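You operate a simulated robot arm through the tools that you are given. There is no shell and no other tool. Be economical: measure what you need, move in short steps, check, and stop when the job is done.

The job below is to be done with a simulated robot arm. You get a single attempt, and the scene is never put back.

## Task
Pack, cap and tape the core with the deep gap: two turns.
Fine: fit the foam of the job card's size into its gap, press on the blue cap, stand it in the winder jaws, swing the tape arm on, turn the dial and end with the arm away. Keep the core upright.

The check looks at the end state, three seconds after you hand in, the way a careful person would. Anything else that was tipped, shoved, dropped, spilled or broken makes it a failure. Lids that push on must go on centred and level and be pressed home; caps that screw on are set level and turned clockwise until they are tight.

## Robot
A 6-joint arm with a two-finger parallel gripper, fixed in place. Base frame: the origin is at the foot of the arm, x ahead of it, y to its left, z up; the work surface is at about z = 0. Lengths are in mm, angles in degrees, forces in N, time in s.
With the tool pointing down near the work surface it reaches from about 140 to 580 mm from the base axis. Its first joint turns from -66.0 to 66.0 degrees. Payload 2.1 kg.
The TCP is the grasp point between the finger pads, 30 mm short of the fingertips. In the tool frame z runs along the fingers and y along their closing line. Largest opening 94 mm; finger width 28, thickness 10; the body of the gripper, 50 by 96 mm, starts 55 mm behind the TCP.
Orientation is that of the tool frame in the base frame, as a unit quaternion [x, y, z, w]. With the fingers straight down and closing along the base's y, the tool's x points along the base's -x, its y along +y and its z along -z.

## Interface
- The arm moves only by the tool play_rows. Its argument "steps" is a list of rows, each an object of numbers (a shift or turn left out is 0, a gripper value left out holds the last): "tx", "ty", "tz": the shift along the base's x, y, z in m; "rx", "ry", "rz": the turn, a rotation vector about the base's x, y, z in degrees; "jaw": the opening, from 0 (shut) to 1 (fully open). In form: [{"tx": .., "ty": .., "tz": .., "rx": .., "ry": .., "rz": .., "jaw": ..}, ...]. A call has 1 to 8 rows; each row is the pose to reach, as a shift and turn from the pose commanded when the call began. A row lasts 0.2 s, in which the tool goes at most 50 mm and 8.6 degrees; a call with a longer step from one row to the next is refused whole, and so is a gripper value outside its range. Where a pose cannot be reached the arm comes as near as it can. A force on the tool above 90 N (or 10 N above the force at the start of the call, whichever is more), or a blocked arm, ends the call early, and 0.2 s more pass. Each finger travels about 72 mm/s and halts on what it meets, pressing with about 32 N; the grip force reading is that of the motor and also rises with nothing between the fingers. The clock runs only during rows and for 0.2 s after the last one: add rows that repeat a pose to give the fingers time. It gives the time, the measured TCP pose, the force on the tool (base axes), the opening and the grip force at its end, in the units of the frame above (readings bear some noise), with the torque about the TCP (base axes, N m) and any sound that the robot's microphone picked up.
- Cameras (640 x 400 px; columns grow to the right, rows downward): "scene" is fixed at [69.1, -380.5, 493.5]; the picture's right is [0.64, -0.77, 0.00], its down [-0.37, -0.31, -0.88] and it looks along [0.68, 0.56, -0.48] (base axes); focal length 214 px, centre (320, 200). "wrist" rides on the gripper at [76, 14, -102] in the tool frame; the picture's right is [-0.18, 0.98, 0.00], its down [-0.75, -0.14, -0.64] and it looks along [-0.63, -0.12, 0.77] (tool axes); focal length 243 px, centre (320, 200). There is no depth. A picture from a camera that has moved, and an enlarged one, comes with that camera's place and axes in the base frame and with its lens.
- camera(camera): a new picture of that camera. No time passes.
- zoom(camera, box): a new picture of the part [left, top, right, bottom] of that camera's present view, enlarged. No time passes.
- finish_job(): hands the job in; it is judged then, once.

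Go step by step. Nothing tells you positions but the pictures and the camera data: compare them with the known pose of the tool, close in by small moves and look again before you grip or let go. The budget is 120 turns and 84 pictures, counting those below and the enlarged ones. Unless the task says otherwise, let go and move clear before handing in.

The tools are called by a JSON object that holds its "method" and its "body". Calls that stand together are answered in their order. play_rows: Moves the arm, as the interface text tells. Its arguments: {"type":"object","properties":{"steps":{"type":"array"}},"required":["steps"]} The other tools are called the same way: camera (camera) takes a picture; zoom (camera, box) takes an enlarged picture of a part of a camera's view; finish_job () hands the job in.

At the start:

```text
time_s: 0.0
position: [335.1, -100.6, 411.3]
orientation: [0.0, 1.0, 0.0, 0.001]
ft_force: [-1.0, 0.6, -0.2]
torque: [0.0, 0.02, -0.02]
grip_width: 93.7
grasp_force: 0.0
```

scene: 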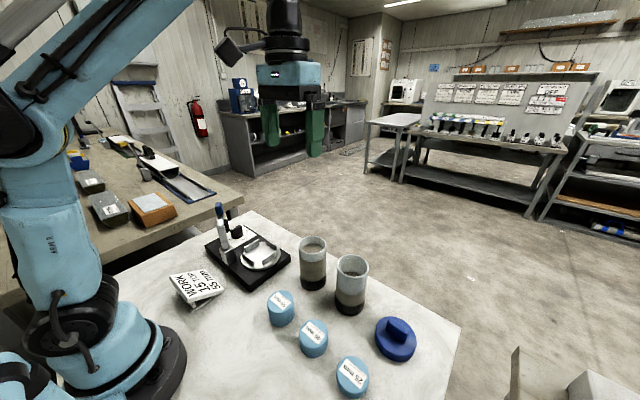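
wrist: 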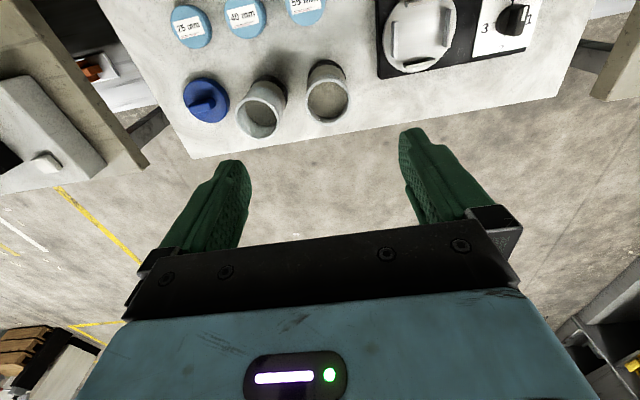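

I see two cores, three foam discs, a blue cap, a winder with a dial, and a job card. I'll zoom in to read the labels and measure positions.

{"method": "zoom", "body": {"camera": "scene", "box": [160, 200, 320, 310]}}

{"method": "zoom", "body": {"camera": "scene", "box": [260, 220, 430, 400]}}

{"method": "zoom", "body": {"camera": "wrist", "box": [150, 0, 370, 150]}}

{"method": "zoom", "body": {"camera": "wrist", "box": [350, 0, 570, 130]}}

```text
3.64 times, centred on (240, 255) of scene
camera zoom: at [69.1, -380.5, 493.5], right [0.64, -0.77, 0.0], down [-0.37, -0.31, -0.88], along [0.68, 0.56, -0.48], focal length 780 px, centre (611, 0)
```

zoom: 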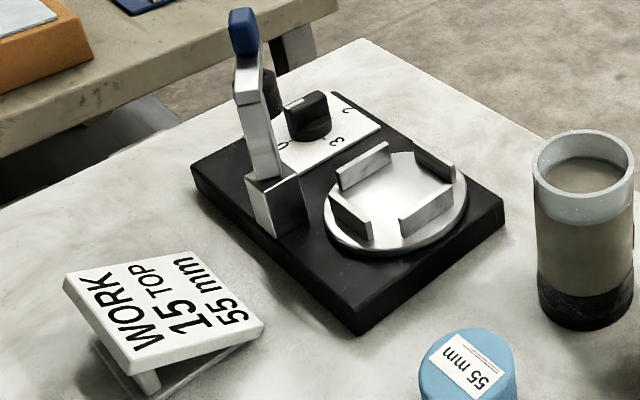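

```text
2.22 times, centred on (345, 310) of scene
camera zoom: at [69.1, -380.5, 493.5], right [0.64, -0.77, 0.0], down [-0.37, -0.31, -0.88], along [0.68, 0.56, -0.48], focal length 477 px, centre (264, -44)
```

zoom: 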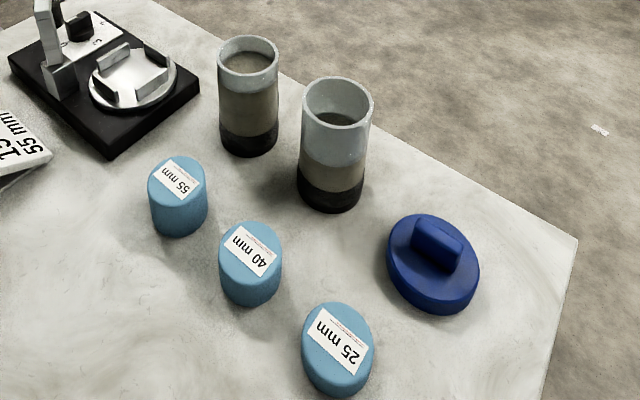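

```text
2.67 times, centred on (260, 75) of wrist
camera zoom: at [258.3, -87.0, 517.1], right [0.18, 0.98, 0.0], down [0.75, -0.14, 0.64], along [0.63, -0.12, -0.77], focal length 647 px, centre (480, 533)
```

zoom: 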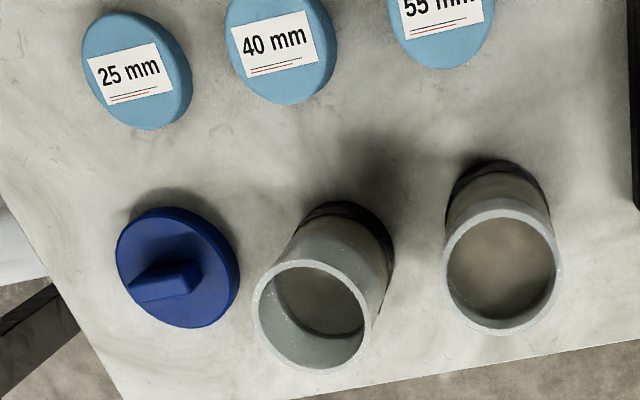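

```text
2.91 times, centred on (460, 65) of wrist
camera zoom: at [258.3, -87.0, 517.1], right [0.18, 0.98, 0.0], down [0.75, -0.14, 0.64], along [0.63, -0.12, -0.77], focal length 706 px, centre (-87, 593)
```

zoom: 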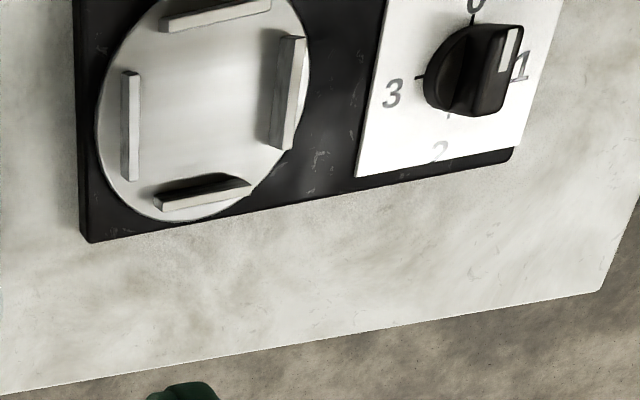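

The card calls for 55 mm foam, and the deep-gap core is at about (387,-214) with its top at about z=134. The 55 mm foam is near (262,-107), the cap near (375,-340). Next I move above the foam and look at it.

{"method": "play_rows", "body": {"steps": [{"tx": -0.015, "ty": -0.001, "tz": -0.045}, {"tx": -0.03, "ty": -0.003, "tz": -0.09}, {"tx": -0.045, "ty": -0.004, "tz": -0.135}, {"tx": -0.06, "ty": -0.005, "tz": -0.18}, {"tx": -0.073, "ty": -0.0065, "tz": -0.22}, {"tx": -0.073, "ty": -0.0065, "tz": -0.26}]}}

{"method": "camera", "body": {"camera": "wrist"}}

{"method": "camera", "body": {"camera": "scene"}}

```text
time_s: 1.4
position: [260.1, -108.2, 152.2]
orientation: [-0.001, 1.0, 0.0, 0.0]
ft_force: [0.3, 0.2, -0.4]
torque: [0.01, 0.02, 0.02]
grip_width: 94.1
grasp_force: 0.1
```

```text
77 pictures are left
camera wrist: at [184.5, -94.3, 256.5], right [0.18, 0.98, 0.0], down [0.75, -0.14, 0.64], along [0.63, -0.12, -0.77], focal length 243 px, centre (320, 200)
```

wrist: 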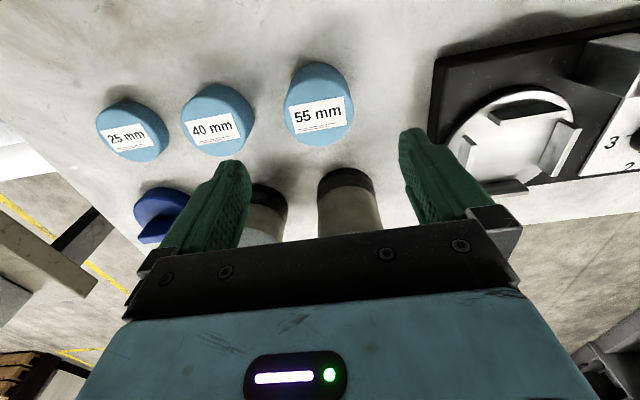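

```text
76 pictures are left
```

scene: 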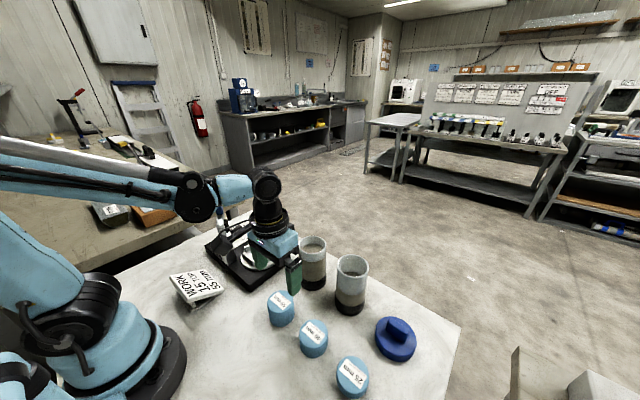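

Foam 55 is centred near (262,-108.5). I lower onto its upper half and close.

{"method": "play_rows", "body": {"steps": [{"tx": 0.002, "ty": 0.0, "tz": -0.045}, {"tx": 0.002, "tz": -0.088}, {"tx": 0.002, "tz": -0.088}]}}

{"method": "zoom", "body": {"camera": "scene", "box": [220, 220, 380, 320]}}

{"method": "camera", "body": {"camera": "wrist"}}

```text
time_s: 2.2
position: [262.7, -108.9, 64.0]
orientation: [0.0, 1.0, 0.0, 0.0]
ft_force: [-1.3, 0.9, -0.7]
torque: [0.02, 0.0, 0.0]
grip_width: 94.0
grasp_force: 0.1
```

```text
4.00 times, centred on (300, 270) of scene
camera zoom: at [69.1, -380.5, 493.5], right [0.64, -0.77, 0.0], down [-0.37, -0.31, -0.88], along [0.68, 0.56, -0.48], focal length 858 px, centre (400, -80)
```

zoom: 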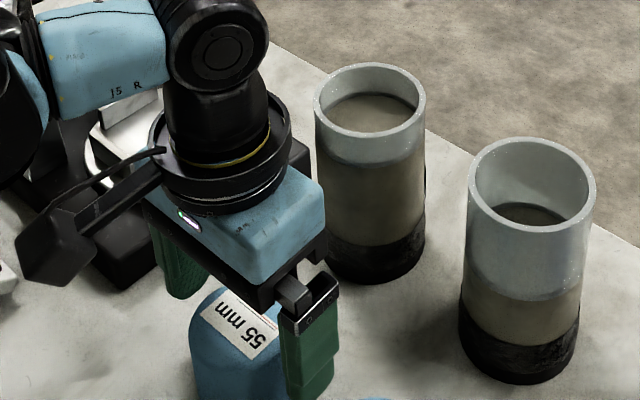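

```text
74 pictures are left
camera wrist: at [187.1, -94.4, 169.5], right [0.18, 0.98, 0.0], down [0.75, -0.14, 0.64], along [0.63, -0.12, -0.77], focal length 243 px, centre (320, 200)
```

wrist: 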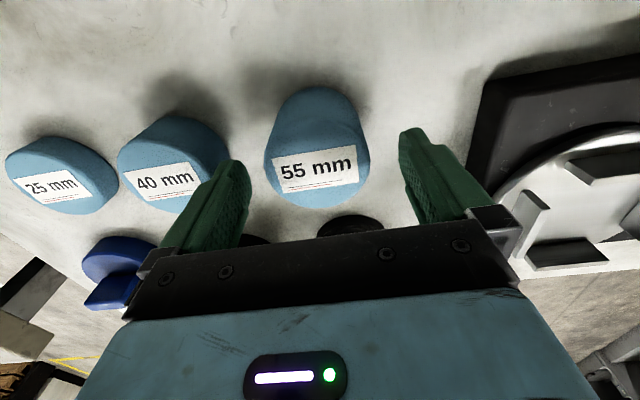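

{"method": "zoom", "body": {"camera": "wrist", "box": [230, 70, 410, 220]}}

```text
2.67 times, centred on (320, 145) of wrist
camera zoom: at [187.1, -94.4, 169.5], right [0.18, 0.98, 0.0], down [0.75, -0.14, 0.64], along [0.63, -0.12, -0.77], focal length 647 px, centre (320, 347)
```

zoom: 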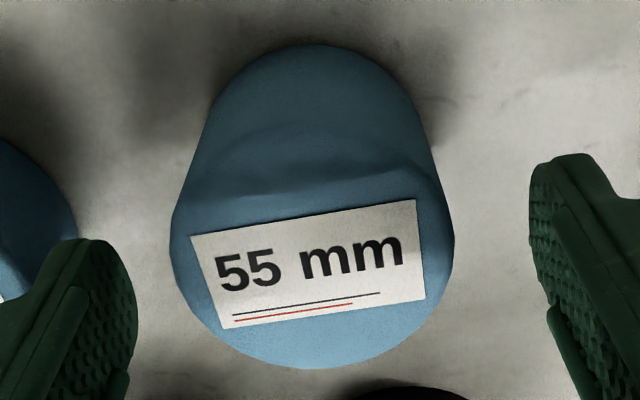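

Foam centre refined to about x=259.5. I shift back 3 mm and grip.

{"method": "play_rows", "body": {"steps": [{"tx": -0.003}, {"tx": -0.003, "jaw": 0.4}, {"tx": -0.003, "jaw": 0.4}, {"tx": -0.003, "jaw": 0.4}]}}

```text
time_s: 3.2
position: [259.4, -107.4, 63.9]
orientation: [0.0, 1.0, -0.001, 0.0]
ft_force: [-0.1, 0.4, 0.0]
torque: [-0.02, 0.02, -0.02]
grip_width: 56.5
grasp_force: 31.3
```

Foam gripped (56.5 mm). Lift it and carry to above the deep core.

{"method": "play_rows", "body": {"steps": [{"tz": 0.04}, {"tz": 0.085}, {"tz": 0.13}, {"tz": 0.165}, {"tx": 0.032, "ty": -0.027, "tz": 0.165}, {"tx": 0.064, "ty": -0.053, "tz": 0.165}, {"tx": 0.096, "ty": -0.08, "tz": 0.165}, {"tx": 0.128, "ty": -0.1065, "tz": 0.165}]}}

{"method": "camera", "body": {"camera": "wrist"}}

{"method": "zoom", "body": {"camera": "scene", "box": [270, 180, 430, 330]}}

```text
time_s: 5.0
position: [388.3, -214.4, 230.3]
orientation: [-0.001, 1.0, 0.0, 0.0]
ft_force: [-0.2, -1.1, -0.7]
torque: [0.03, 0.0, 0.03]
grip_width: 56.5
grasp_force: 32.2
```

```text
72 pictures are left
camera wrist: at [312.4, -201.4, 334.8], right [0.18, 0.98, 0.0], down [0.75, -0.14, 0.64], along [0.63, -0.12, -0.77], focal length 243 px, centre (320, 200)
```

wrist: 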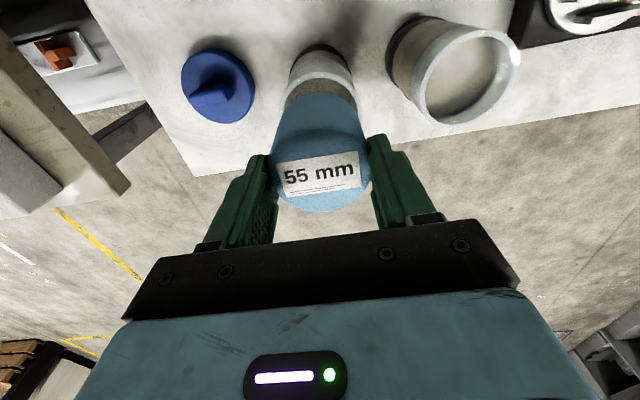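

```text
2.67 times, centred on (350, 255) of scene
camera zoom: at [69.1, -380.5, 493.5], right [0.64, -0.77, 0.0], down [-0.37, -0.31, -0.88], along [0.68, 0.56, -0.48], focal length 572 px, centre (240, 53)
```

zoom: 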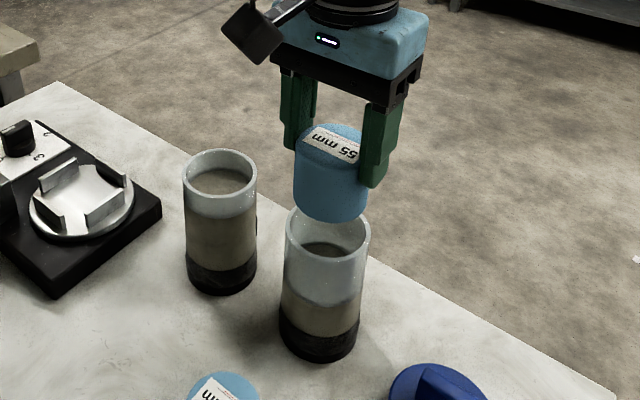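

{"method": "zoom", "body": {"camera": "scene", "box": [330, 210, 394, 290]}}

{"method": "zoom", "body": {"camera": "wrist", "box": [240, 30, 400, 220]}}

```text
5.00 times, centred on (362, 250) of scene
camera zoom: at [69.1, -380.5, 493.5], right [0.64, -0.77, 0.0], down [-0.37, -0.31, -0.88], along [0.68, 0.56, -0.48], focal length 1072 px, centre (110, -50)
```

zoom: 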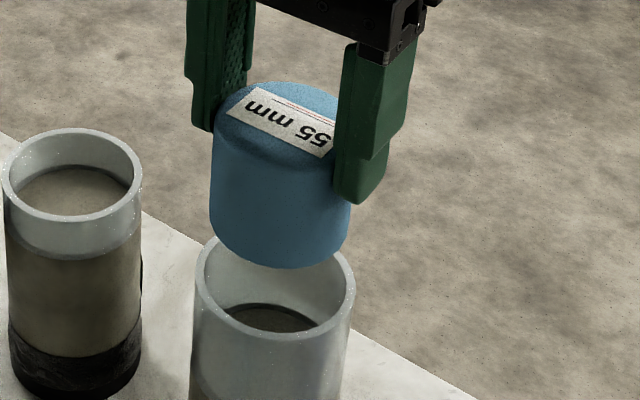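

```text
2.11 times, centred on (320, 125) of wrist
camera zoom: at [312.4, -201.4, 334.8], right [0.18, 0.98, 0.0], down [0.75, -0.14, 0.64], along [0.63, -0.12, -0.77], focal length 511 px, centre (320, 358)
```

zoom: 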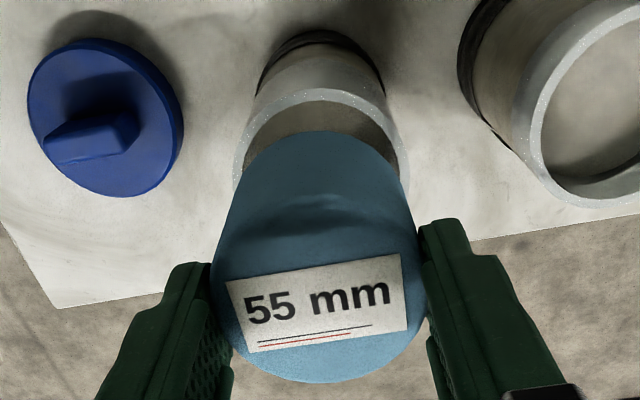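

Foam is above the core with a small offset. I correct by about a millimetre and lower to just above the rim to compare.

{"method": "play_rows", "body": {"steps": [{"tx": 0.001, "ty": -0.001, "tz": -0.012}, {"tx": 0.001, "ty": -0.001, "tz": -0.024}, {"tx": 0.001, "ty": -0.001, "tz": -0.024}]}}

{"method": "zoom", "body": {"camera": "scene", "box": [330, 210, 394, 290]}}

{"method": "zoom", "body": {"camera": "wrist", "box": [240, 50, 400, 150]}}

```text
time_s: 5.8
position: [389.5, -215.1, 206.3]
orientation: [0.001, 1.0, 0.0, 0.0]
ft_force: [-0.3, 0.1, 0.0]
torque: [-0.02, -0.01, -0.03]
grip_width: 56.5
grasp_force: 32.4
```

```text
5.00 times, centred on (362, 250) of scene
camera zoom: at [69.1, -380.5, 493.5], right [0.64, -0.77, 0.0], down [-0.37, -0.31, -0.88], along [0.68, 0.56, -0.48], focal length 1072 px, centre (110, -50)
```

zoom: 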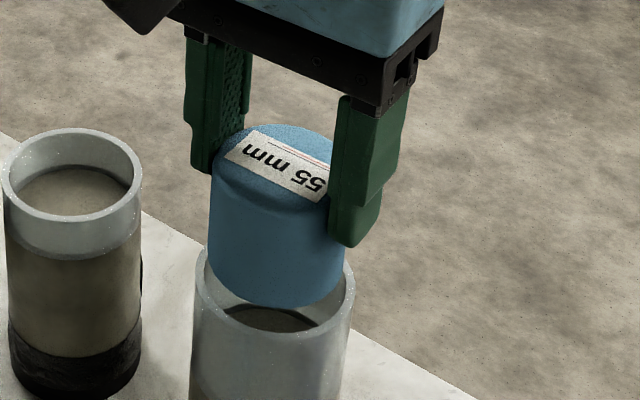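

```text
4.00 times, centred on (320, 100) of wrist
camera zoom: at [313.9, -201.0, 310.5], right [0.18, 0.98, 0.0], down [0.75, -0.14, 0.64], along [0.63, -0.12, -0.77], focal length 970 px, centre (320, 600)
```

zoom: 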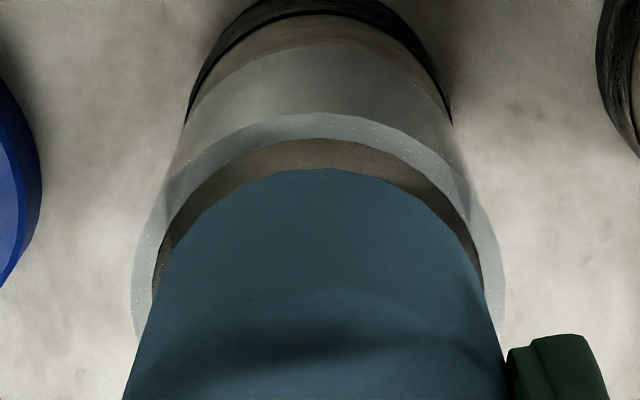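

Alignment is within about 1.5 mm with ~3 mm clearance. I nudge and lower the foam into the gap until the fingertips are just above the rim.

{"method": "play_rows", "body": {"steps": [{"tx": 0.0013, "ty": 0.0005, "tz": -0.006}, {"tx": 0.0013, "ty": 0.0005, "tz": -0.014}, {"tx": 0.0013, "ty": 0.0005, "tz": -0.022}, {"tx": 0.0013, "ty": 0.0005, "tz": -0.03}, {"tx": 0.0013, "ty": 0.0005, "tz": -0.037}]}}

{"method": "zoom", "body": {"camera": "scene", "box": [330, 210, 394, 290]}}

```text
time_s: 7.0
position: [389.0, -215.2, 169.2]
orientation: [0.0, 1.0, 0.0, 0.0]
ft_force: [-0.3, 0.3, -0.2]
torque: [0.0, 0.02, 0.03]
grip_width: 56.6
grasp_force: 31.9
```

```text
5.00 times, centred on (362, 250) of scene
camera zoom: at [69.1, -380.5, 493.5], right [0.64, -0.77, 0.0], down [-0.37, -0.31, -0.88], along [0.68, 0.56, -0.48], focal length 1072 px, centre (110, -50)
```

zoom: 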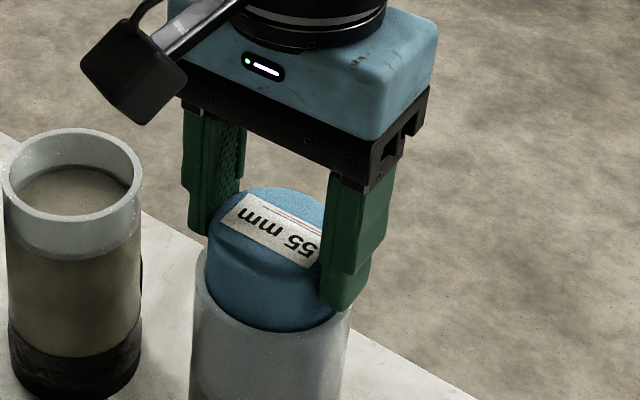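

The foam is sliding in freely. I lower 4 mm more, release, and rise to look.

{"method": "play_rows", "body": {"steps": [{"tz": -0.004}, {"tz": -0.004, "jaw": 0.85}, {"tz": -0.004, "jaw": 0.85}, {"tz": 0.03, "jaw": 0.85}, {"tz": 0.07, "jaw": 0.85}]}}

{"method": "zoom", "body": {"camera": "scene", "box": [330, 210, 394, 290]}}

{"method": "camera", "body": {"camera": "wrist"}}

```text
time_s: 8.2
position: [389.6, -214.6, 239.9]
orientation: [-0.001, 1.0, 0.0, 0.0]
ft_force: [-0.2, -0.6, 0.3]
torque: [-0.02, -0.01, 0.0]
grip_width: 79.7
grasp_force: 0.1
```

```text
5.00 times, centred on (362, 250) of scene
camera zoom: at [69.1, -380.5, 493.5], right [0.64, -0.77, 0.0], down [-0.37, -0.31, -0.88], along [0.68, 0.56, -0.48], focal length 1072 px, centre (110, -50)
```

zoom: 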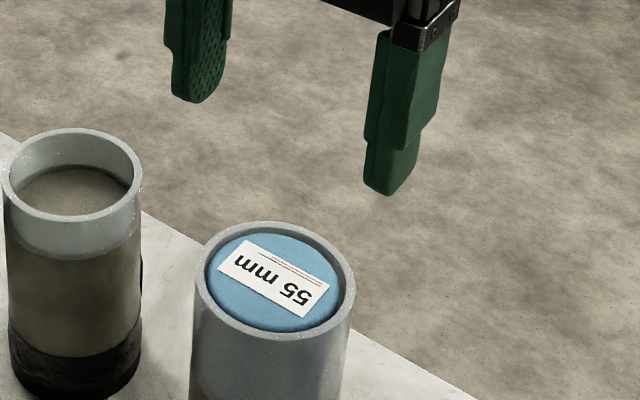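

```text
64 pictures are left
camera wrist: at [314.5, -200.6, 343.9], right [0.18, 0.98, 0.0], down [0.75, -0.14, 0.64], along [0.63, -0.12, -0.77], focal length 243 px, centre (320, 200)
```

wrist: 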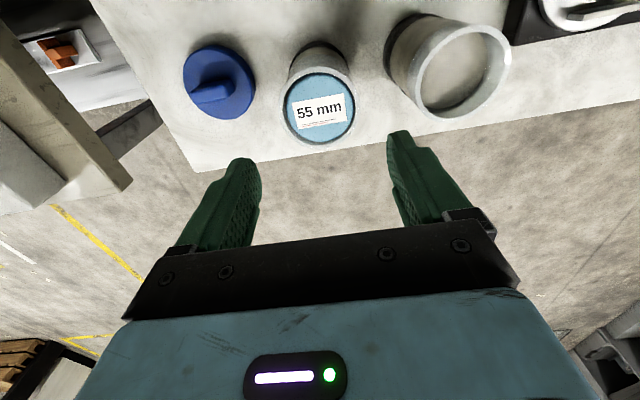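

The foam sits just under the rim, level. I'll close the fingers and press it gently to make sure it's bottomed.

{"method": "play_rows", "body": {"steps": [{"jaw": 0}, {"jaw": 0}, {"jaw": 0}, {"tx": 0.001, "tz": -0.04}, {"tx": 0.001, "tz": -0.075}, {"tx": 0.001, "tz": -0.08}]}}

{"method": "zoom", "body": {"camera": "scene", "box": [330, 210, 394, 290]}}

```text
time_s: 9.6
position: [392.1, -213.9, 159.3]
orientation: [0.0, 1.0, 0.0, 0.001]
ft_force: [0.0, -0.5, 5.5]
torque: [-0.03, 0.0, 0.0]
grip_width: 0.0
grasp_force: 31.8
```

```text
5.00 times, centred on (362, 250) of scene
camera zoom: at [69.1, -380.5, 493.5], right [0.64, -0.77, 0.0], down [-0.37, -0.31, -0.88], along [0.68, 0.56, -0.48], focal length 1072 px, centre (110, -50)
```

zoom: 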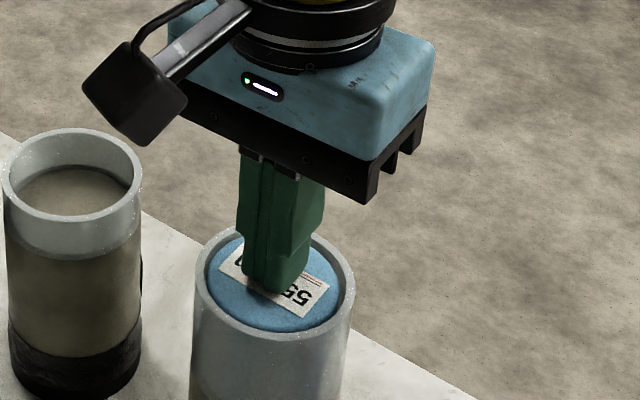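

{"method": "play_rows", "body": {"steps": [{"tz": -0.002}, {"tz": -0.004}, {"tz": -0.006}, {"tz": -0.006}]}}

{"method": "zoom", "body": {"camera": "scene", "box": [330, 210, 394, 290]}}

```text
time_s: 10.4
position: [392.7, -214.2, 157.7]
orientation: [0.0, 1.0, -0.001, 0.0]
ft_force: [0.1, 0.6, 26.4]
torque: [0.03, 0.0, -0.02]
grip_width: 0.2
grasp_force: 31.9
stopped in row 3: the force on the tool passed its limit at 96 N (the readings are from after the stop); the commanded pose is now the measured one
```

```text
5.00 times, centred on (362, 250) of scene
camera zoom: at [69.0, -380.5, 493.5], right [0.64, -0.77, 0.0], down [-0.37, -0.31, -0.88], along [0.68, 0.56, -0.48], focal length 1072 px, centre (110, -50)
```

zoom: 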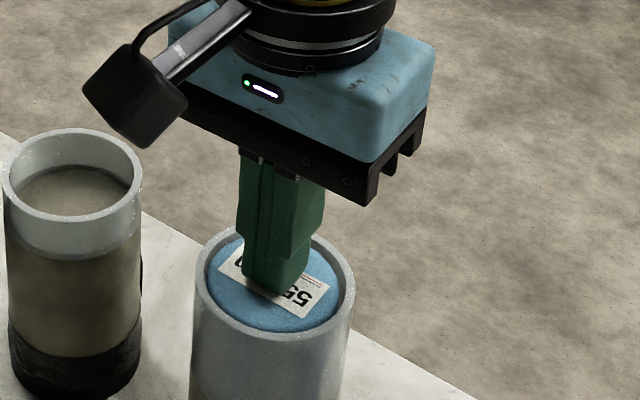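

Foam is firmly bottomed. Now rise and go view the blue cap.

{"method": "play_rows", "body": {"steps": [{"tz": 0.045}, {"tz": 0.09}, {"tx": -0.005, "ty": -0.04, "tz": 0.09}, {"tx": -0.01, "ty": -0.085, "tz": 0.09}, {"tx": -0.017, "ty": -0.126, "tz": 0.08, "jaw": 0.8}, {"tx": -0.017, "ty": -0.126, "tz": 0.04, "jaw": 0.8}, {"tx": -0.017, "ty": -0.126, "tz": 0.0, "jaw": 0.8}]}}

{"method": "camera", "body": {"camera": "wrist"}}

{"method": "zoom", "body": {"camera": "scene", "box": [350, 250, 446, 370]}}

```text
time_s: 12.0
position: [373.0, -341.2, 156.8]
orientation: [-0.001, 1.0, 0.0, 0.0]
ft_force: [0.5, 0.3, -0.6]
torque: [0.0, -0.04, 0.02]
grip_width: 75.3
grasp_force: 0.0
```

```text
61 pictures are left
camera wrist: at [298.3, -326.9, 261.4], right [0.18, 0.98, 0.0], down [0.75, -0.14, 0.64], along [0.63, -0.12, -0.77], focal length 243 px, centre (320, 200)
```

wrist: 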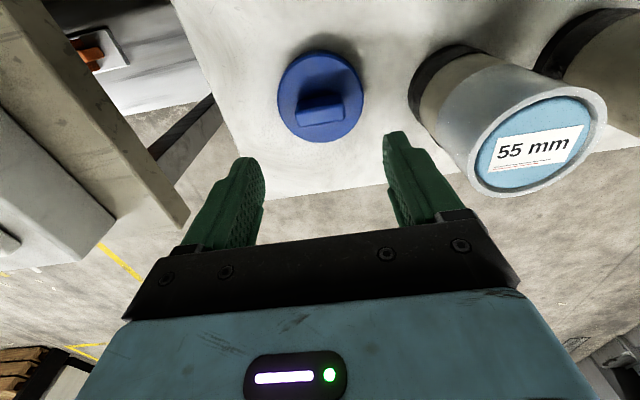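

```text
3.33 times, centred on (398, 310) of scene
camera zoom: at [69.1, -380.5, 493.5], right [0.64, -0.77, 0.0], down [-0.37, -0.31, -0.88], along [0.68, 0.56, -0.48], focal length 715 px, centre (60, -167)
```

zoom: 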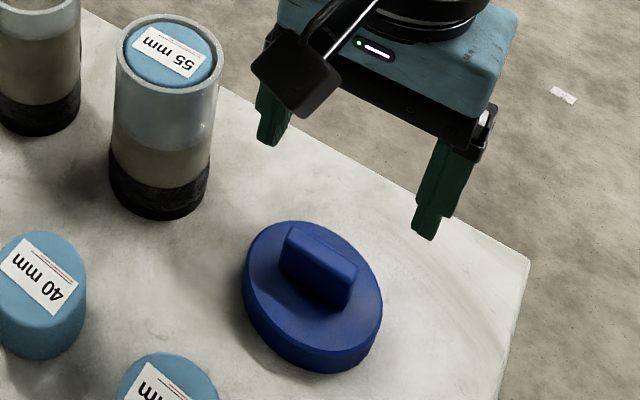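

{"method": "zoom", "body": {"camera": "wrist", "box": [260, 35, 388, 155]}}

```text
3.33 times, centred on (324, 95) of wrist
camera zoom: at [298.3, -326.9, 261.4], right [0.18, 0.98, 0.0], down [0.75, -0.14, 0.64], along [0.63, -0.12, -0.77], focal length 809 px, centre (307, 550)
```

zoom: 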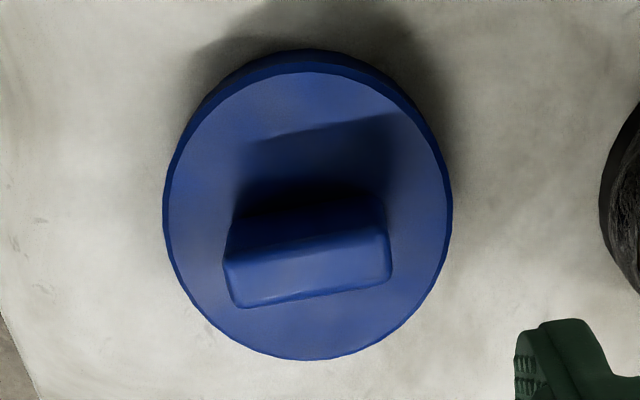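

The cap rib runs along y, about 40 mm long, top at about z=55, centred about (375,-340.5). I'll grip it end to end; first descend partway and check.

{"method": "play_rows", "body": {"steps": [{"tx": 0.002, "ty": 0.0005, "tz": -0.045}, {"tx": 0.002, "ty": 0.0005, "tz": -0.083}, {"tx": 0.002, "ty": 0.0005, "tz": -0.083}]}}

{"method": "zoom", "body": {"camera": "scene", "box": [350, 250, 446, 370]}}

{"method": "zoom", "body": {"camera": "wrist", "box": [220, 80, 420, 230]}}

```text
time_s: 12.8
position: [375.8, -341.7, 73.9]
orientation: [0.0, 1.0, 0.0, 0.0]
ft_force: [-0.4, 1.2, 0.1]
torque: [-0.03, -0.03, 0.0]
grip_width: 75.1
grasp_force: 0.0
```

```text
3.33 times, centred on (398, 310) of scene
camera zoom: at [69.1, -380.5, 493.5], right [0.64, -0.77, 0.0], down [-0.37, -0.31, -0.88], along [0.68, 0.56, -0.48], focal length 715 px, centre (60, -167)
```

zoom: 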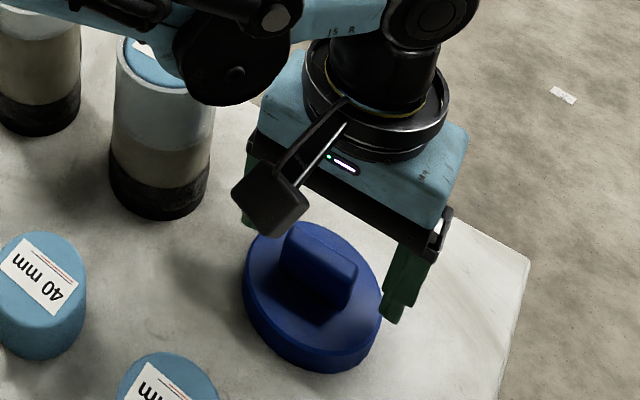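

```text
2.67 times, centred on (320, 155) of wrist
camera zoom: at [300.9, -327.0, 178.2], right [0.18, 0.98, 0.0], down [0.75, -0.14, 0.64], along [0.63, -0.12, -0.77], focal length 647 px, centre (320, 320)
```

zoom: 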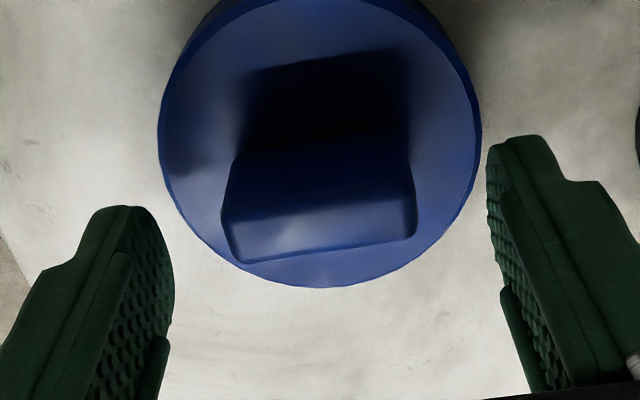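

Good alignment. Lower 14 mm and close on the rib.

{"method": "play_rows", "body": {"steps": [{"ty": 0.0005, "tz": -0.008}, {"ty": 0.0005, "tz": -0.014}, {"ty": 0.0005, "tz": -0.014, "jaw": 0.2}, {"ty": 0.0005, "tz": -0.014, "jaw": 0.2}, {"ty": 0.0005, "tz": -0.014, "jaw": 0.2}]}}

{"method": "zoom", "body": {"camera": "wrist", "box": [220, 80, 420, 230]}}

```text
time_s: 14.0
position: [374.2, -339.3, 60.2]
orientation: [-0.001, 1.0, 0.0, -0.001]
ft_force: [0.3, -0.3, -0.1]
torque: [0.03, 0.01, 0.0]
grip_width: 42.3
grasp_force: 32.0
```

```text
2.67 times, centred on (320, 155) of wrist
camera zoom: at [300.9, -325.8, 164.1], right [0.18, 0.98, 0.0], down [0.75, -0.14, 0.64], along [0.63, -0.12, -0.77], focal length 647 px, centre (320, 320)
```

zoom: 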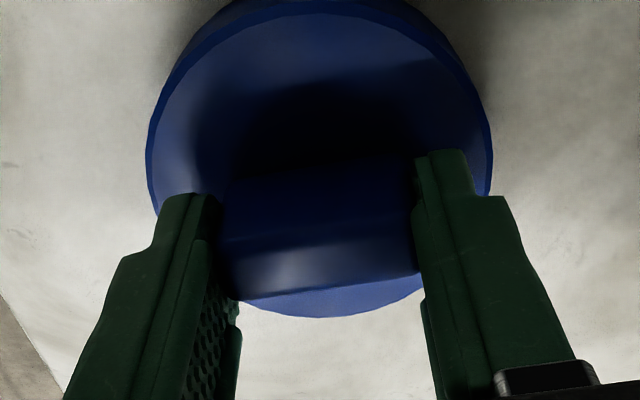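

Cap gripped (42.3 mm). Lift and carry to above the core.

{"method": "play_rows", "body": {"steps": [{"tz": 0.045}, {"tz": 0.09}, {"tz": 0.135}, {"tz": 0.16}, {"tx": 0.005, "ty": 0.042, "tz": 0.16}, {"tx": 0.01, "ty": 0.084, "tz": 0.16}, {"tx": 0.016, "ty": 0.126, "tz": 0.16}, {"tx": 0.016, "ty": 0.126, "tz": 0.15}]}}

{"method": "zoom", "body": {"camera": "scene", "box": [320, 180, 416, 300]}}

{"method": "zoom", "body": {"camera": "wrist", "box": [220, 30, 420, 230]}}

```text
time_s: 15.8
position: [391.7, -213.0, 210.2]
orientation: [0.0, 1.0, -0.001, 0.001]
ft_force: [0.1, 0.1, -0.3]
torque: [0.03, 0.0, 0.02]
grip_width: 42.6
grasp_force: 32.9
```

```text
3.33 times, centred on (368, 240) of scene
camera zoom: at [69.1, -380.5, 493.5], right [0.64, -0.77, 0.0], down [-0.37, -0.31, -0.88], along [0.68, 0.56, -0.48], focal length 715 px, centre (160, 67)
```

zoom: 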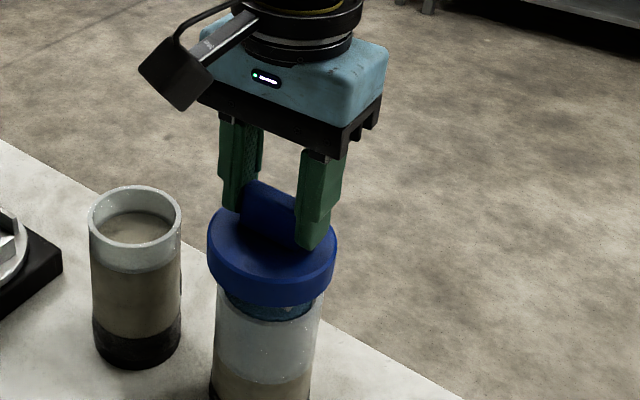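

```text
2.00 times, centred on (320, 130) of wrist
camera zoom: at [316.4, -198.8, 315.1], right [0.18, 0.98, 0.0], down [0.75, -0.14, 0.64], along [0.63, -0.12, -0.77], focal length 485 px, centre (320, 340)
```

zoom: 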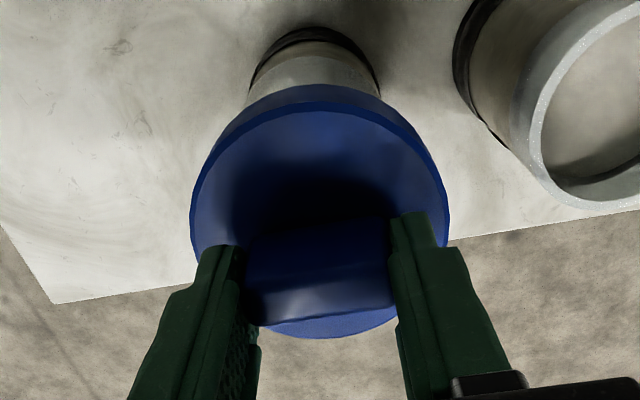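

Cap is slightly off (about 1 mm each way). I correct and lower close to the rim to check again.

{"method": "play_rows", "body": {"steps": [{"tx": 0.001, "ty": -0.001, "tz": -0.005}, {"tx": 0.001, "ty": -0.001, "tz": -0.01}, {"tx": 0.001, "ty": -0.001, "tz": -0.01}]}}

{"method": "zoom", "body": {"camera": "scene", "box": [330, 220, 394, 300]}}

{"method": "zoom", "body": {"camera": "wrist", "box": [240, 20, 400, 120]}}

```text
time_s: 16.6
position: [393.4, -214.9, 200.0]
orientation: [-0.001, 1.0, 0.0, 0.0]
ft_force: [0.3, 0.2, 0.7]
torque: [0.0, 0.01, -0.01]
grip_width: 42.8
grasp_force: 31.9
```

```text
5.00 times, centred on (362, 260) of scene
camera zoom: at [69.1, -380.5, 493.5], right [0.64, -0.77, 0.0], down [-0.37, -0.31, -0.88], along [0.68, 0.56, -0.48], focal length 1072 px, centre (110, -100)
```

zoom: 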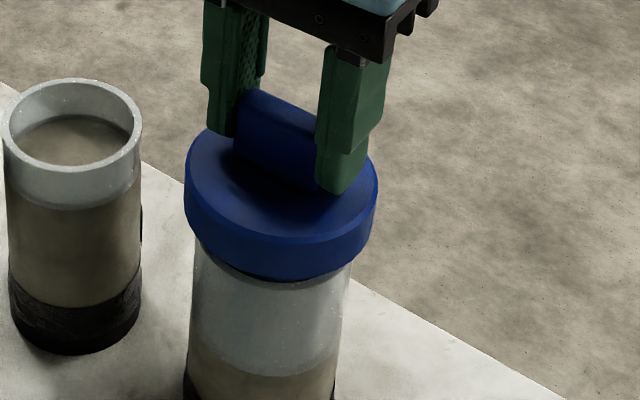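

```text
4.00 times, centred on (320, 70) of wrist
camera zoom: at [317.7, -200.5, 304.8], right [0.18, 0.98, 0.0], down [0.75, -0.14, 0.64], along [0.63, -0.12, -0.77], focal length 970 px, centre (320, 720)
```

zoom: 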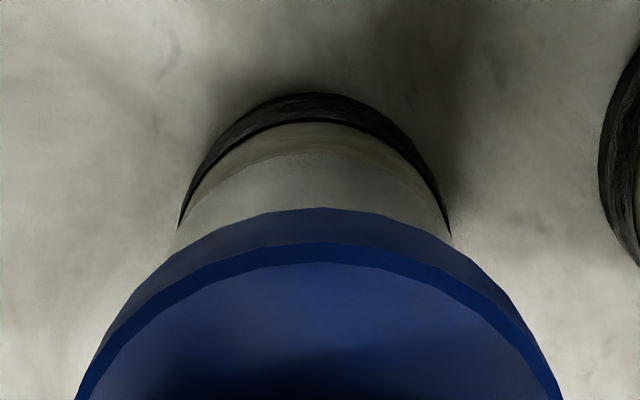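

Both views say the cap is ~2.5 mm too far in +x relative to the core. I shift back and check again.

{"method": "play_rows", "body": {"steps": [{"tx": -0.0025, "ty": -0.0003}, {"tx": -0.0025, "ty": -0.0003, "tz": -0.002}, {"tx": -0.0025, "ty": -0.0003, "tz": -0.002}]}}

{"method": "zoom", "body": {"camera": "scene", "box": [330, 220, 394, 300]}}

{"method": "zoom", "body": {"camera": "wrist", "box": [240, 20, 400, 120]}}

```text
time_s: 17.4
position: [390.5, -216.0, 197.6]
orientation: [0.0, 1.0, 0.0, -0.001]
ft_force: [-0.3, 0.2, -0.5]
torque: [-0.01, -0.01, -0.02]
grip_width: 42.4
grasp_force: 31.8
```

```text
5.00 times, centred on (362, 260) of scene
camera zoom: at [69.1, -380.5, 493.5], right [0.64, -0.77, 0.0], down [-0.37, -0.31, -0.88], along [0.68, 0.56, -0.48], focal length 1072 px, centre (110, -100)
```

zoom: 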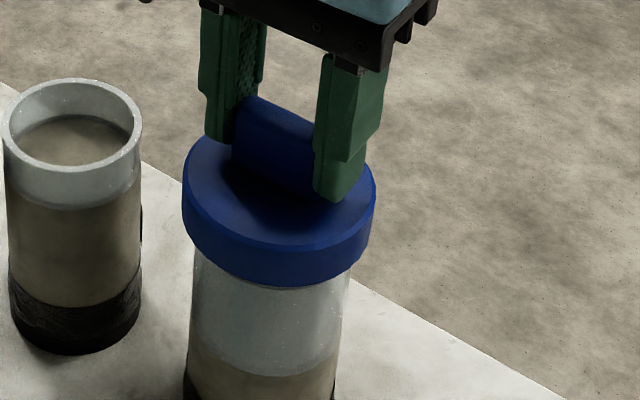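

```text
4.00 times, centred on (320, 70) of wrist
camera zoom: at [315.3, -201.1, 302.7], right [0.18, 0.98, 0.0], down [0.75, -0.14, 0.64], along [0.63, -0.12, -0.77], focal length 970 px, centre (320, 720)
```

zoom: 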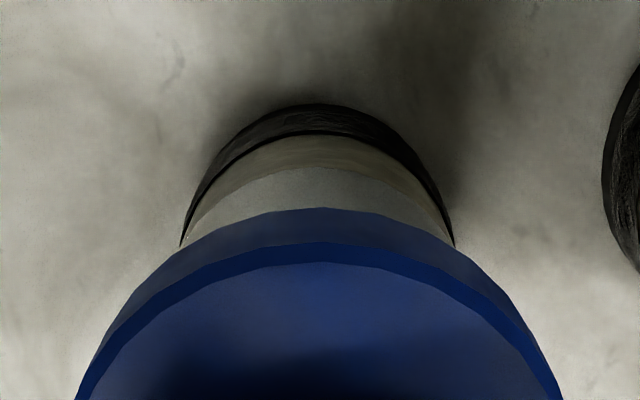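

Now aligned to within about a millimetre. Lower onto the core gently until contact.

{"method": "play_rows", "body": {"steps": [{"tx": -0.0005, "tz": -0.002}, {"tx": -0.0005, "tz": -0.004}, {"tx": -0.0005, "tz": -0.006}, {"tx": -0.0005, "tz": -0.008}]}}

{"method": "zoom", "body": {"camera": "scene", "box": [330, 220, 394, 300]}}

```text
time_s: 18.4
position: [391.0, -214.7, 190.2]
orientation: [-0.001, 1.0, 0.001, 0.0]
ft_force: [-0.1, -0.3, 0.2]
torque: [0.02, 0.0, -0.04]
grip_width: 42.4
grasp_force: 32.3
```

```text
5.00 times, centred on (362, 260) of scene
camera zoom: at [69.1, -380.5, 493.5], right [0.64, -0.77, 0.0], down [-0.37, -0.31, -0.88], along [0.68, 0.56, -0.48], focal length 1072 px, centre (110, -100)
```

zoom: 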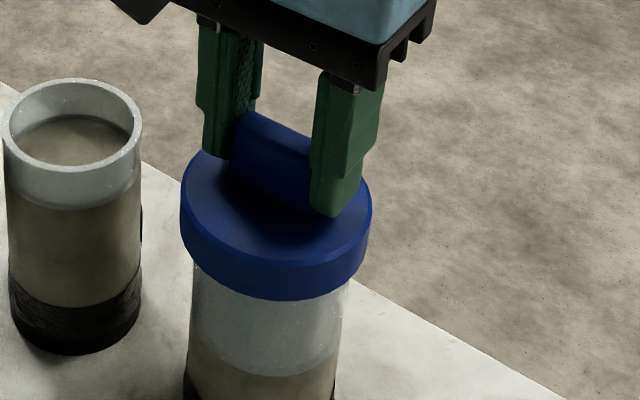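

No contact yet; continue down in small steps.

{"method": "play_rows", "body": {"steps": [{"tz": -0.002}, {"tz": -0.004}, {"tz": -0.006}, {"tz": -0.008}, {"tz": -0.008}]}}

{"method": "zoom", "body": {"camera": "scene", "box": [330, 220, 394, 300]}}

```text
time_s: 19.6
position: [390.9, -213.4, 182.3]
orientation: [-0.001, 1.0, -0.001, 0.0]
ft_force: [1.3, -0.4, -1.4]
torque: [-0.01, 0.01, 0.03]
grip_width: 42.5
grasp_force: 32.0
```

```text
5.00 times, centred on (362, 260) of scene
camera zoom: at [69.1, -380.5, 493.5], right [0.64, -0.77, 0.0], down [-0.37, -0.31, -0.88], along [0.68, 0.56, -0.48], focal length 1072 px, centre (110, -100)
```

zoom: 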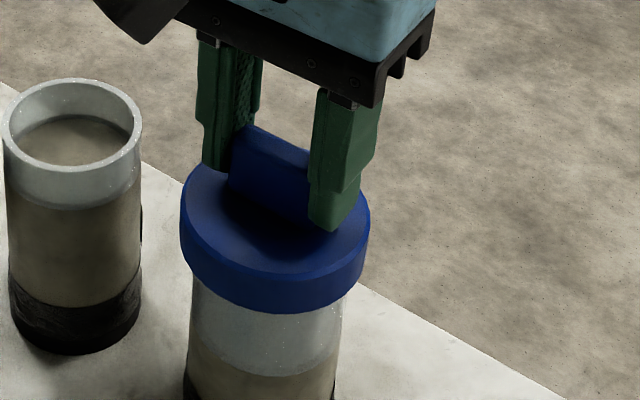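

The skirt is going over the rim freely. Continue down until resistance.

{"method": "play_rows", "body": {"steps": [{"tz": -0.002}, {"tz": -0.004}, {"tz": -0.006}, {"tz": -0.008}, {"tz": -0.008}]}}

{"method": "zoom", "body": {"camera": "scene", "box": [330, 220, 394, 300]}}

```text
time_s: 20.8
position: [390.1, -215.2, 173.3]
orientation: [-0.001, 1.0, 0.001, 0.0]
ft_force: [0.8, 0.1, 0.1]
torque: [0.02, 0.02, 0.01]
grip_width: 42.6
grasp_force: 31.9
```

```text
5.00 times, centred on (362, 260) of scene
camera zoom: at [69.1, -380.5, 493.5], right [0.64, -0.77, 0.0], down [-0.37, -0.31, -0.88], along [0.68, 0.56, -0.48], focal length 1072 px, centre (110, -100)
```

zoom: 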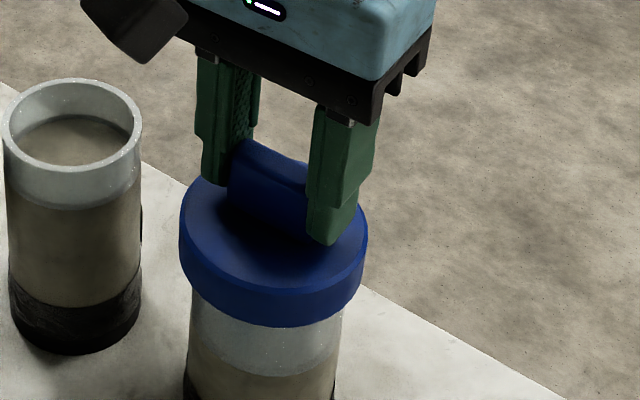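

{"method": "play_rows", "body": {"steps": [{"tz": -0.002}, {"tz": -0.004}, {"tz": -0.006}]}}

```text
time_s: 21.6
position: [390.0, -215.6, 170.3]
orientation: [0.0, 1.0, -0.001, 0.0]
ft_force: [0.7, -0.3, 65.2]
torque: [-0.04, 0.07, 0.02]
grip_width: 42.5
grasp_force: 31.9
```

Contact with 65 N now. Look, then push further to the limit.

{"method": "play_rows", "body": {"steps": [{"tz": -0.001}, {"tz": -0.002}, {"tz": -0.003}, {"tz": -0.005}]}}

{"method": "zoom", "body": {"camera": "scene", "box": [330, 220, 394, 300]}}

```text
time_s: 22.6
position: [389.9, -216.3, 164.1]
orientation: [0.0, 1.0, 0.0, 0.0]
ft_force: [-8.3, 1.6, 41.4]
torque: [0.02, 0.06, 0.0]
grip_width: 43.1
grasp_force: 32.2
```

```text
5.00 times, centred on (362, 260) of scene
camera zoom: at [68.9, -380.4, 493.6], right [0.64, -0.77, 0.0], down [-0.37, -0.31, -0.88], along [0.68, 0.56, -0.48], focal length 1072 px, centre (110, -100)
```

zoom: 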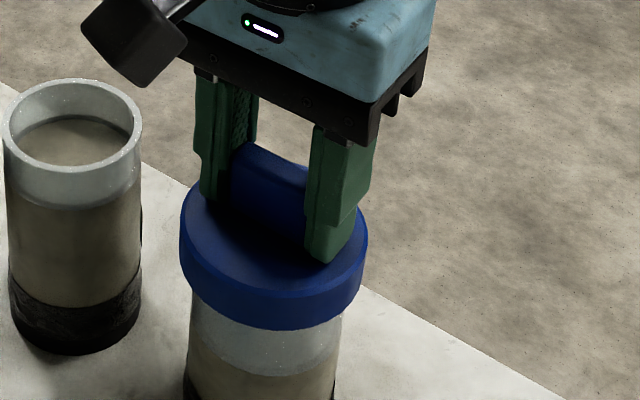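

The fingers slid down the rib, so I'll release, close the fingers above, and press squarely on top of the rib.

{"method": "play_rows", "body": {"steps": [{"tz": 0.001}, {"tz": 0.002, "jaw": 0.7}, {"tz": 0.002, "jaw": 0.7}, {"tz": 0.045, "jaw": 0.7}, {"tz": 0.06, "jaw": 0.0}, {"tz": 0.06, "jaw": 0.0}, {"tz": 0.06, "jaw": 0.0}]}}

{"method": "zoom", "body": {"camera": "scene", "box": [330, 200, 394, 280]}}

{"method": "zoom", "body": {"camera": "wrist", "box": [220, 50, 420, 200]}}

```text
time_s: 24.2
position: [390.4, -216.3, 222.5]
orientation: [-0.002, 1.0, 0.0, 0.0]
ft_force: [0.3, 0.0, 0.2]
torque: [-0.01, 0.02, -0.02]
grip_width: 0.0
grasp_force: 31.8
```

```text
5.00 times, centred on (362, 240) of scene
camera zoom: at [69.1, -380.5, 493.5], right [0.64, -0.77, 0.0], down [-0.37, -0.31, -0.88], along [0.68, 0.56, -0.48], focal length 1072 px, centre (110, 0)
```

zoom: 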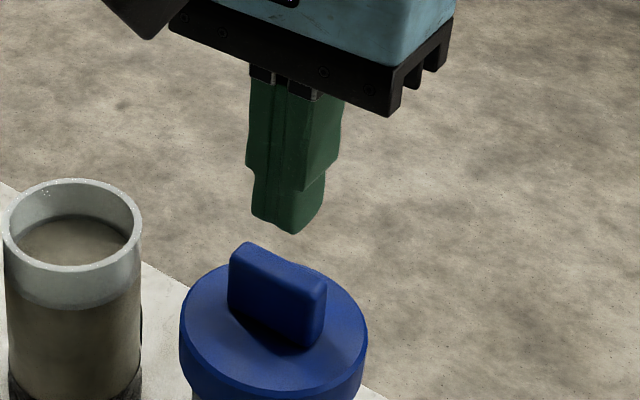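

```text
2.67 times, centred on (320, 125) of wrist
camera zoom: at [314.8, -201.5, 327.2], right [0.18, 0.98, 0.0], down [0.75, -0.14, 0.64], along [0.63, -0.12, -0.77], focal length 647 px, centre (320, 400)
```

zoom: 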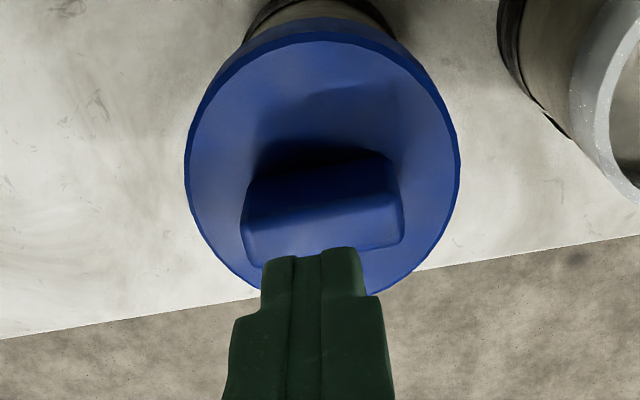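

Cap looks level. Press straight down on the rib.

{"method": "play_rows", "body": {"steps": [{"tz": -0.015}, {"tz": -0.022}, {"tz": -0.026}, {"tz": -0.03}, {"tz": -0.034}, {"tz": -0.038}, {"tz": -0.042}, {"tz": -0.046}]}}

{"method": "zoom", "body": {"camera": "scene", "box": [330, 220, 394, 300]}}

```text
time_s: 25.4
position: [390.5, -214.1, 195.9]
orientation: [-0.001, 1.0, 0.0, 0.001]
ft_force: [0.3, 1.0, 23.3]
torque: [0.07, 0.03, 0.0]
grip_width: 0.0
grasp_force: 32.1
stopped in row 5: the force on the tool passed its limit at 103 N (the readings are from after the stop); the commanded pose is now the measured one
```

```text
5.00 times, centred on (362, 260) of scene
camera zoom: at [69.0, -380.5, 493.5], right [0.64, -0.77, 0.0], down [-0.37, -0.31, -0.88], along [0.68, 0.56, -0.48], focal length 1072 px, centre (110, -100)
```

zoom: 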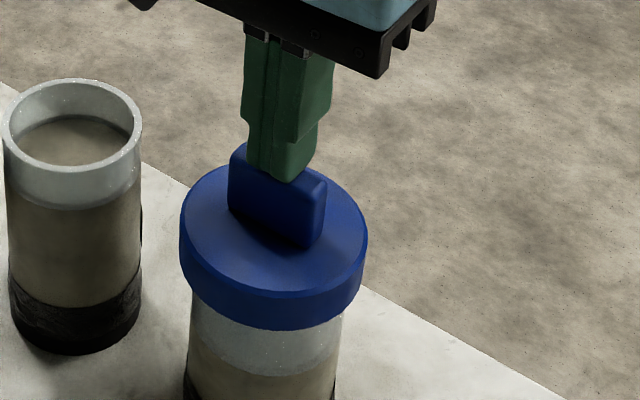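

{"method": "play_rows", "body": {"steps": [{"tz": -0.001}, {"tz": -0.002}, {"tz": -0.003}, {"tz": -0.004}, {"tz": -0.005}, {"tz": -0.006}]}}

{"method": "zoom", "body": {"camera": "scene", "box": [330, 220, 394, 300]}}

```text
time_s: 26.3
position: [389.7, -214.2, 196.5]
orientation: [-0.002, 1.0, 0.0, 0.0]
ft_force: [-0.1, 1.2, 22.3]
torque: [0.01, 0.04, 0.02]
grip_width: 0.1
grasp_force: 32.0
stopped in row 4: the force on the tool passed its limit at 94 N (the readings are from after the stop); the commanded pose is now the measured one
```

```text
5.00 times, centred on (362, 260) of scene
camera zoom: at [69.0, -380.5, 493.5], right [0.64, -0.77, 0.0], down [-0.37, -0.31, -0.88], along [0.68, 0.56, -0.48], focal length 1072 px, centre (110, -100)
```

zoom: 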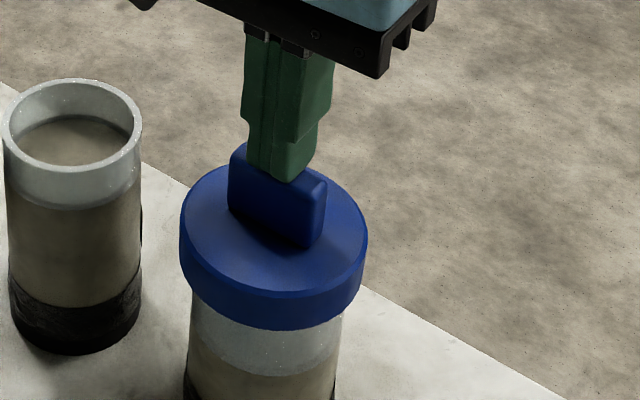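

Cap is home. Now move to where the wrist camera can view the winder.

{"method": "play_rows", "body": {"steps": [{"tz": 0.045}, {"tx": -0.02, "ty": 0.039, "tz": 0.055}, {"tx": -0.04, "ty": 0.078, "tz": 0.063, "jaw": 0.8}, {"tx": -0.06, "ty": 0.117, "tz": 0.071, "jaw": 0.8}, {"tx": -0.08, "ty": 0.156, "tz": 0.079, "jaw": 0.8}, {"tx": -0.1, "ty": 0.195, "tz": 0.087, "jaw": 0.8}, {"tx": -0.12, "ty": 0.234, "tz": 0.094, "jaw": 0.8}, {"tx": -0.14, "ty": 0.274, "tz": 0.1, "jaw": 0.8}]}}

{"method": "camera", "body": {"camera": "wrist"}}

{"method": "camera", "body": {"camera": "scene"}}

```text
time_s: 28.1
position: [249.6, 59.8, 295.3]
orientation: [0.0, 1.0, 0.0, 0.0]
ft_force: [0.2, -0.4, 0.0]
torque: [0.02, 0.03, 0.01]
grip_width: 75.2
grasp_force: 0.0
```

```text
41 pictures are left
camera wrist: at [174.0, 74.0, 399.8], right [0.18, 0.98, 0.0], down [0.75, -0.14, 0.64], along [0.63, -0.12, -0.77], focal length 243 px, centre (320, 200)
```

wrist: 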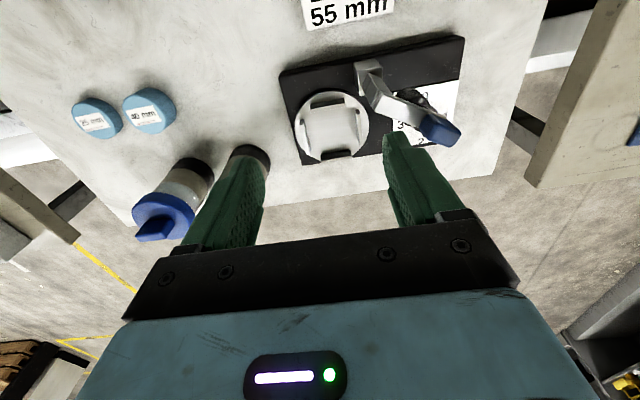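

```text
40 pictures are left
```

scene: 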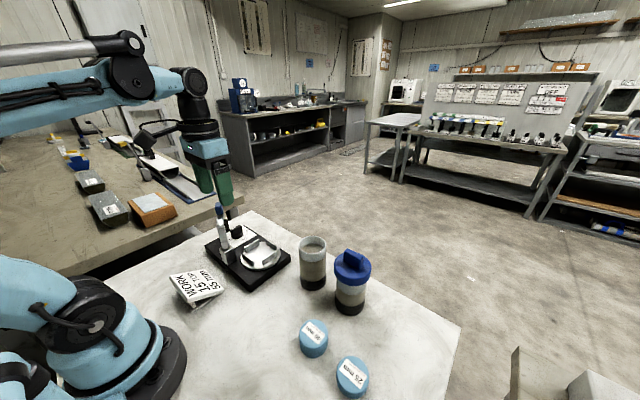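

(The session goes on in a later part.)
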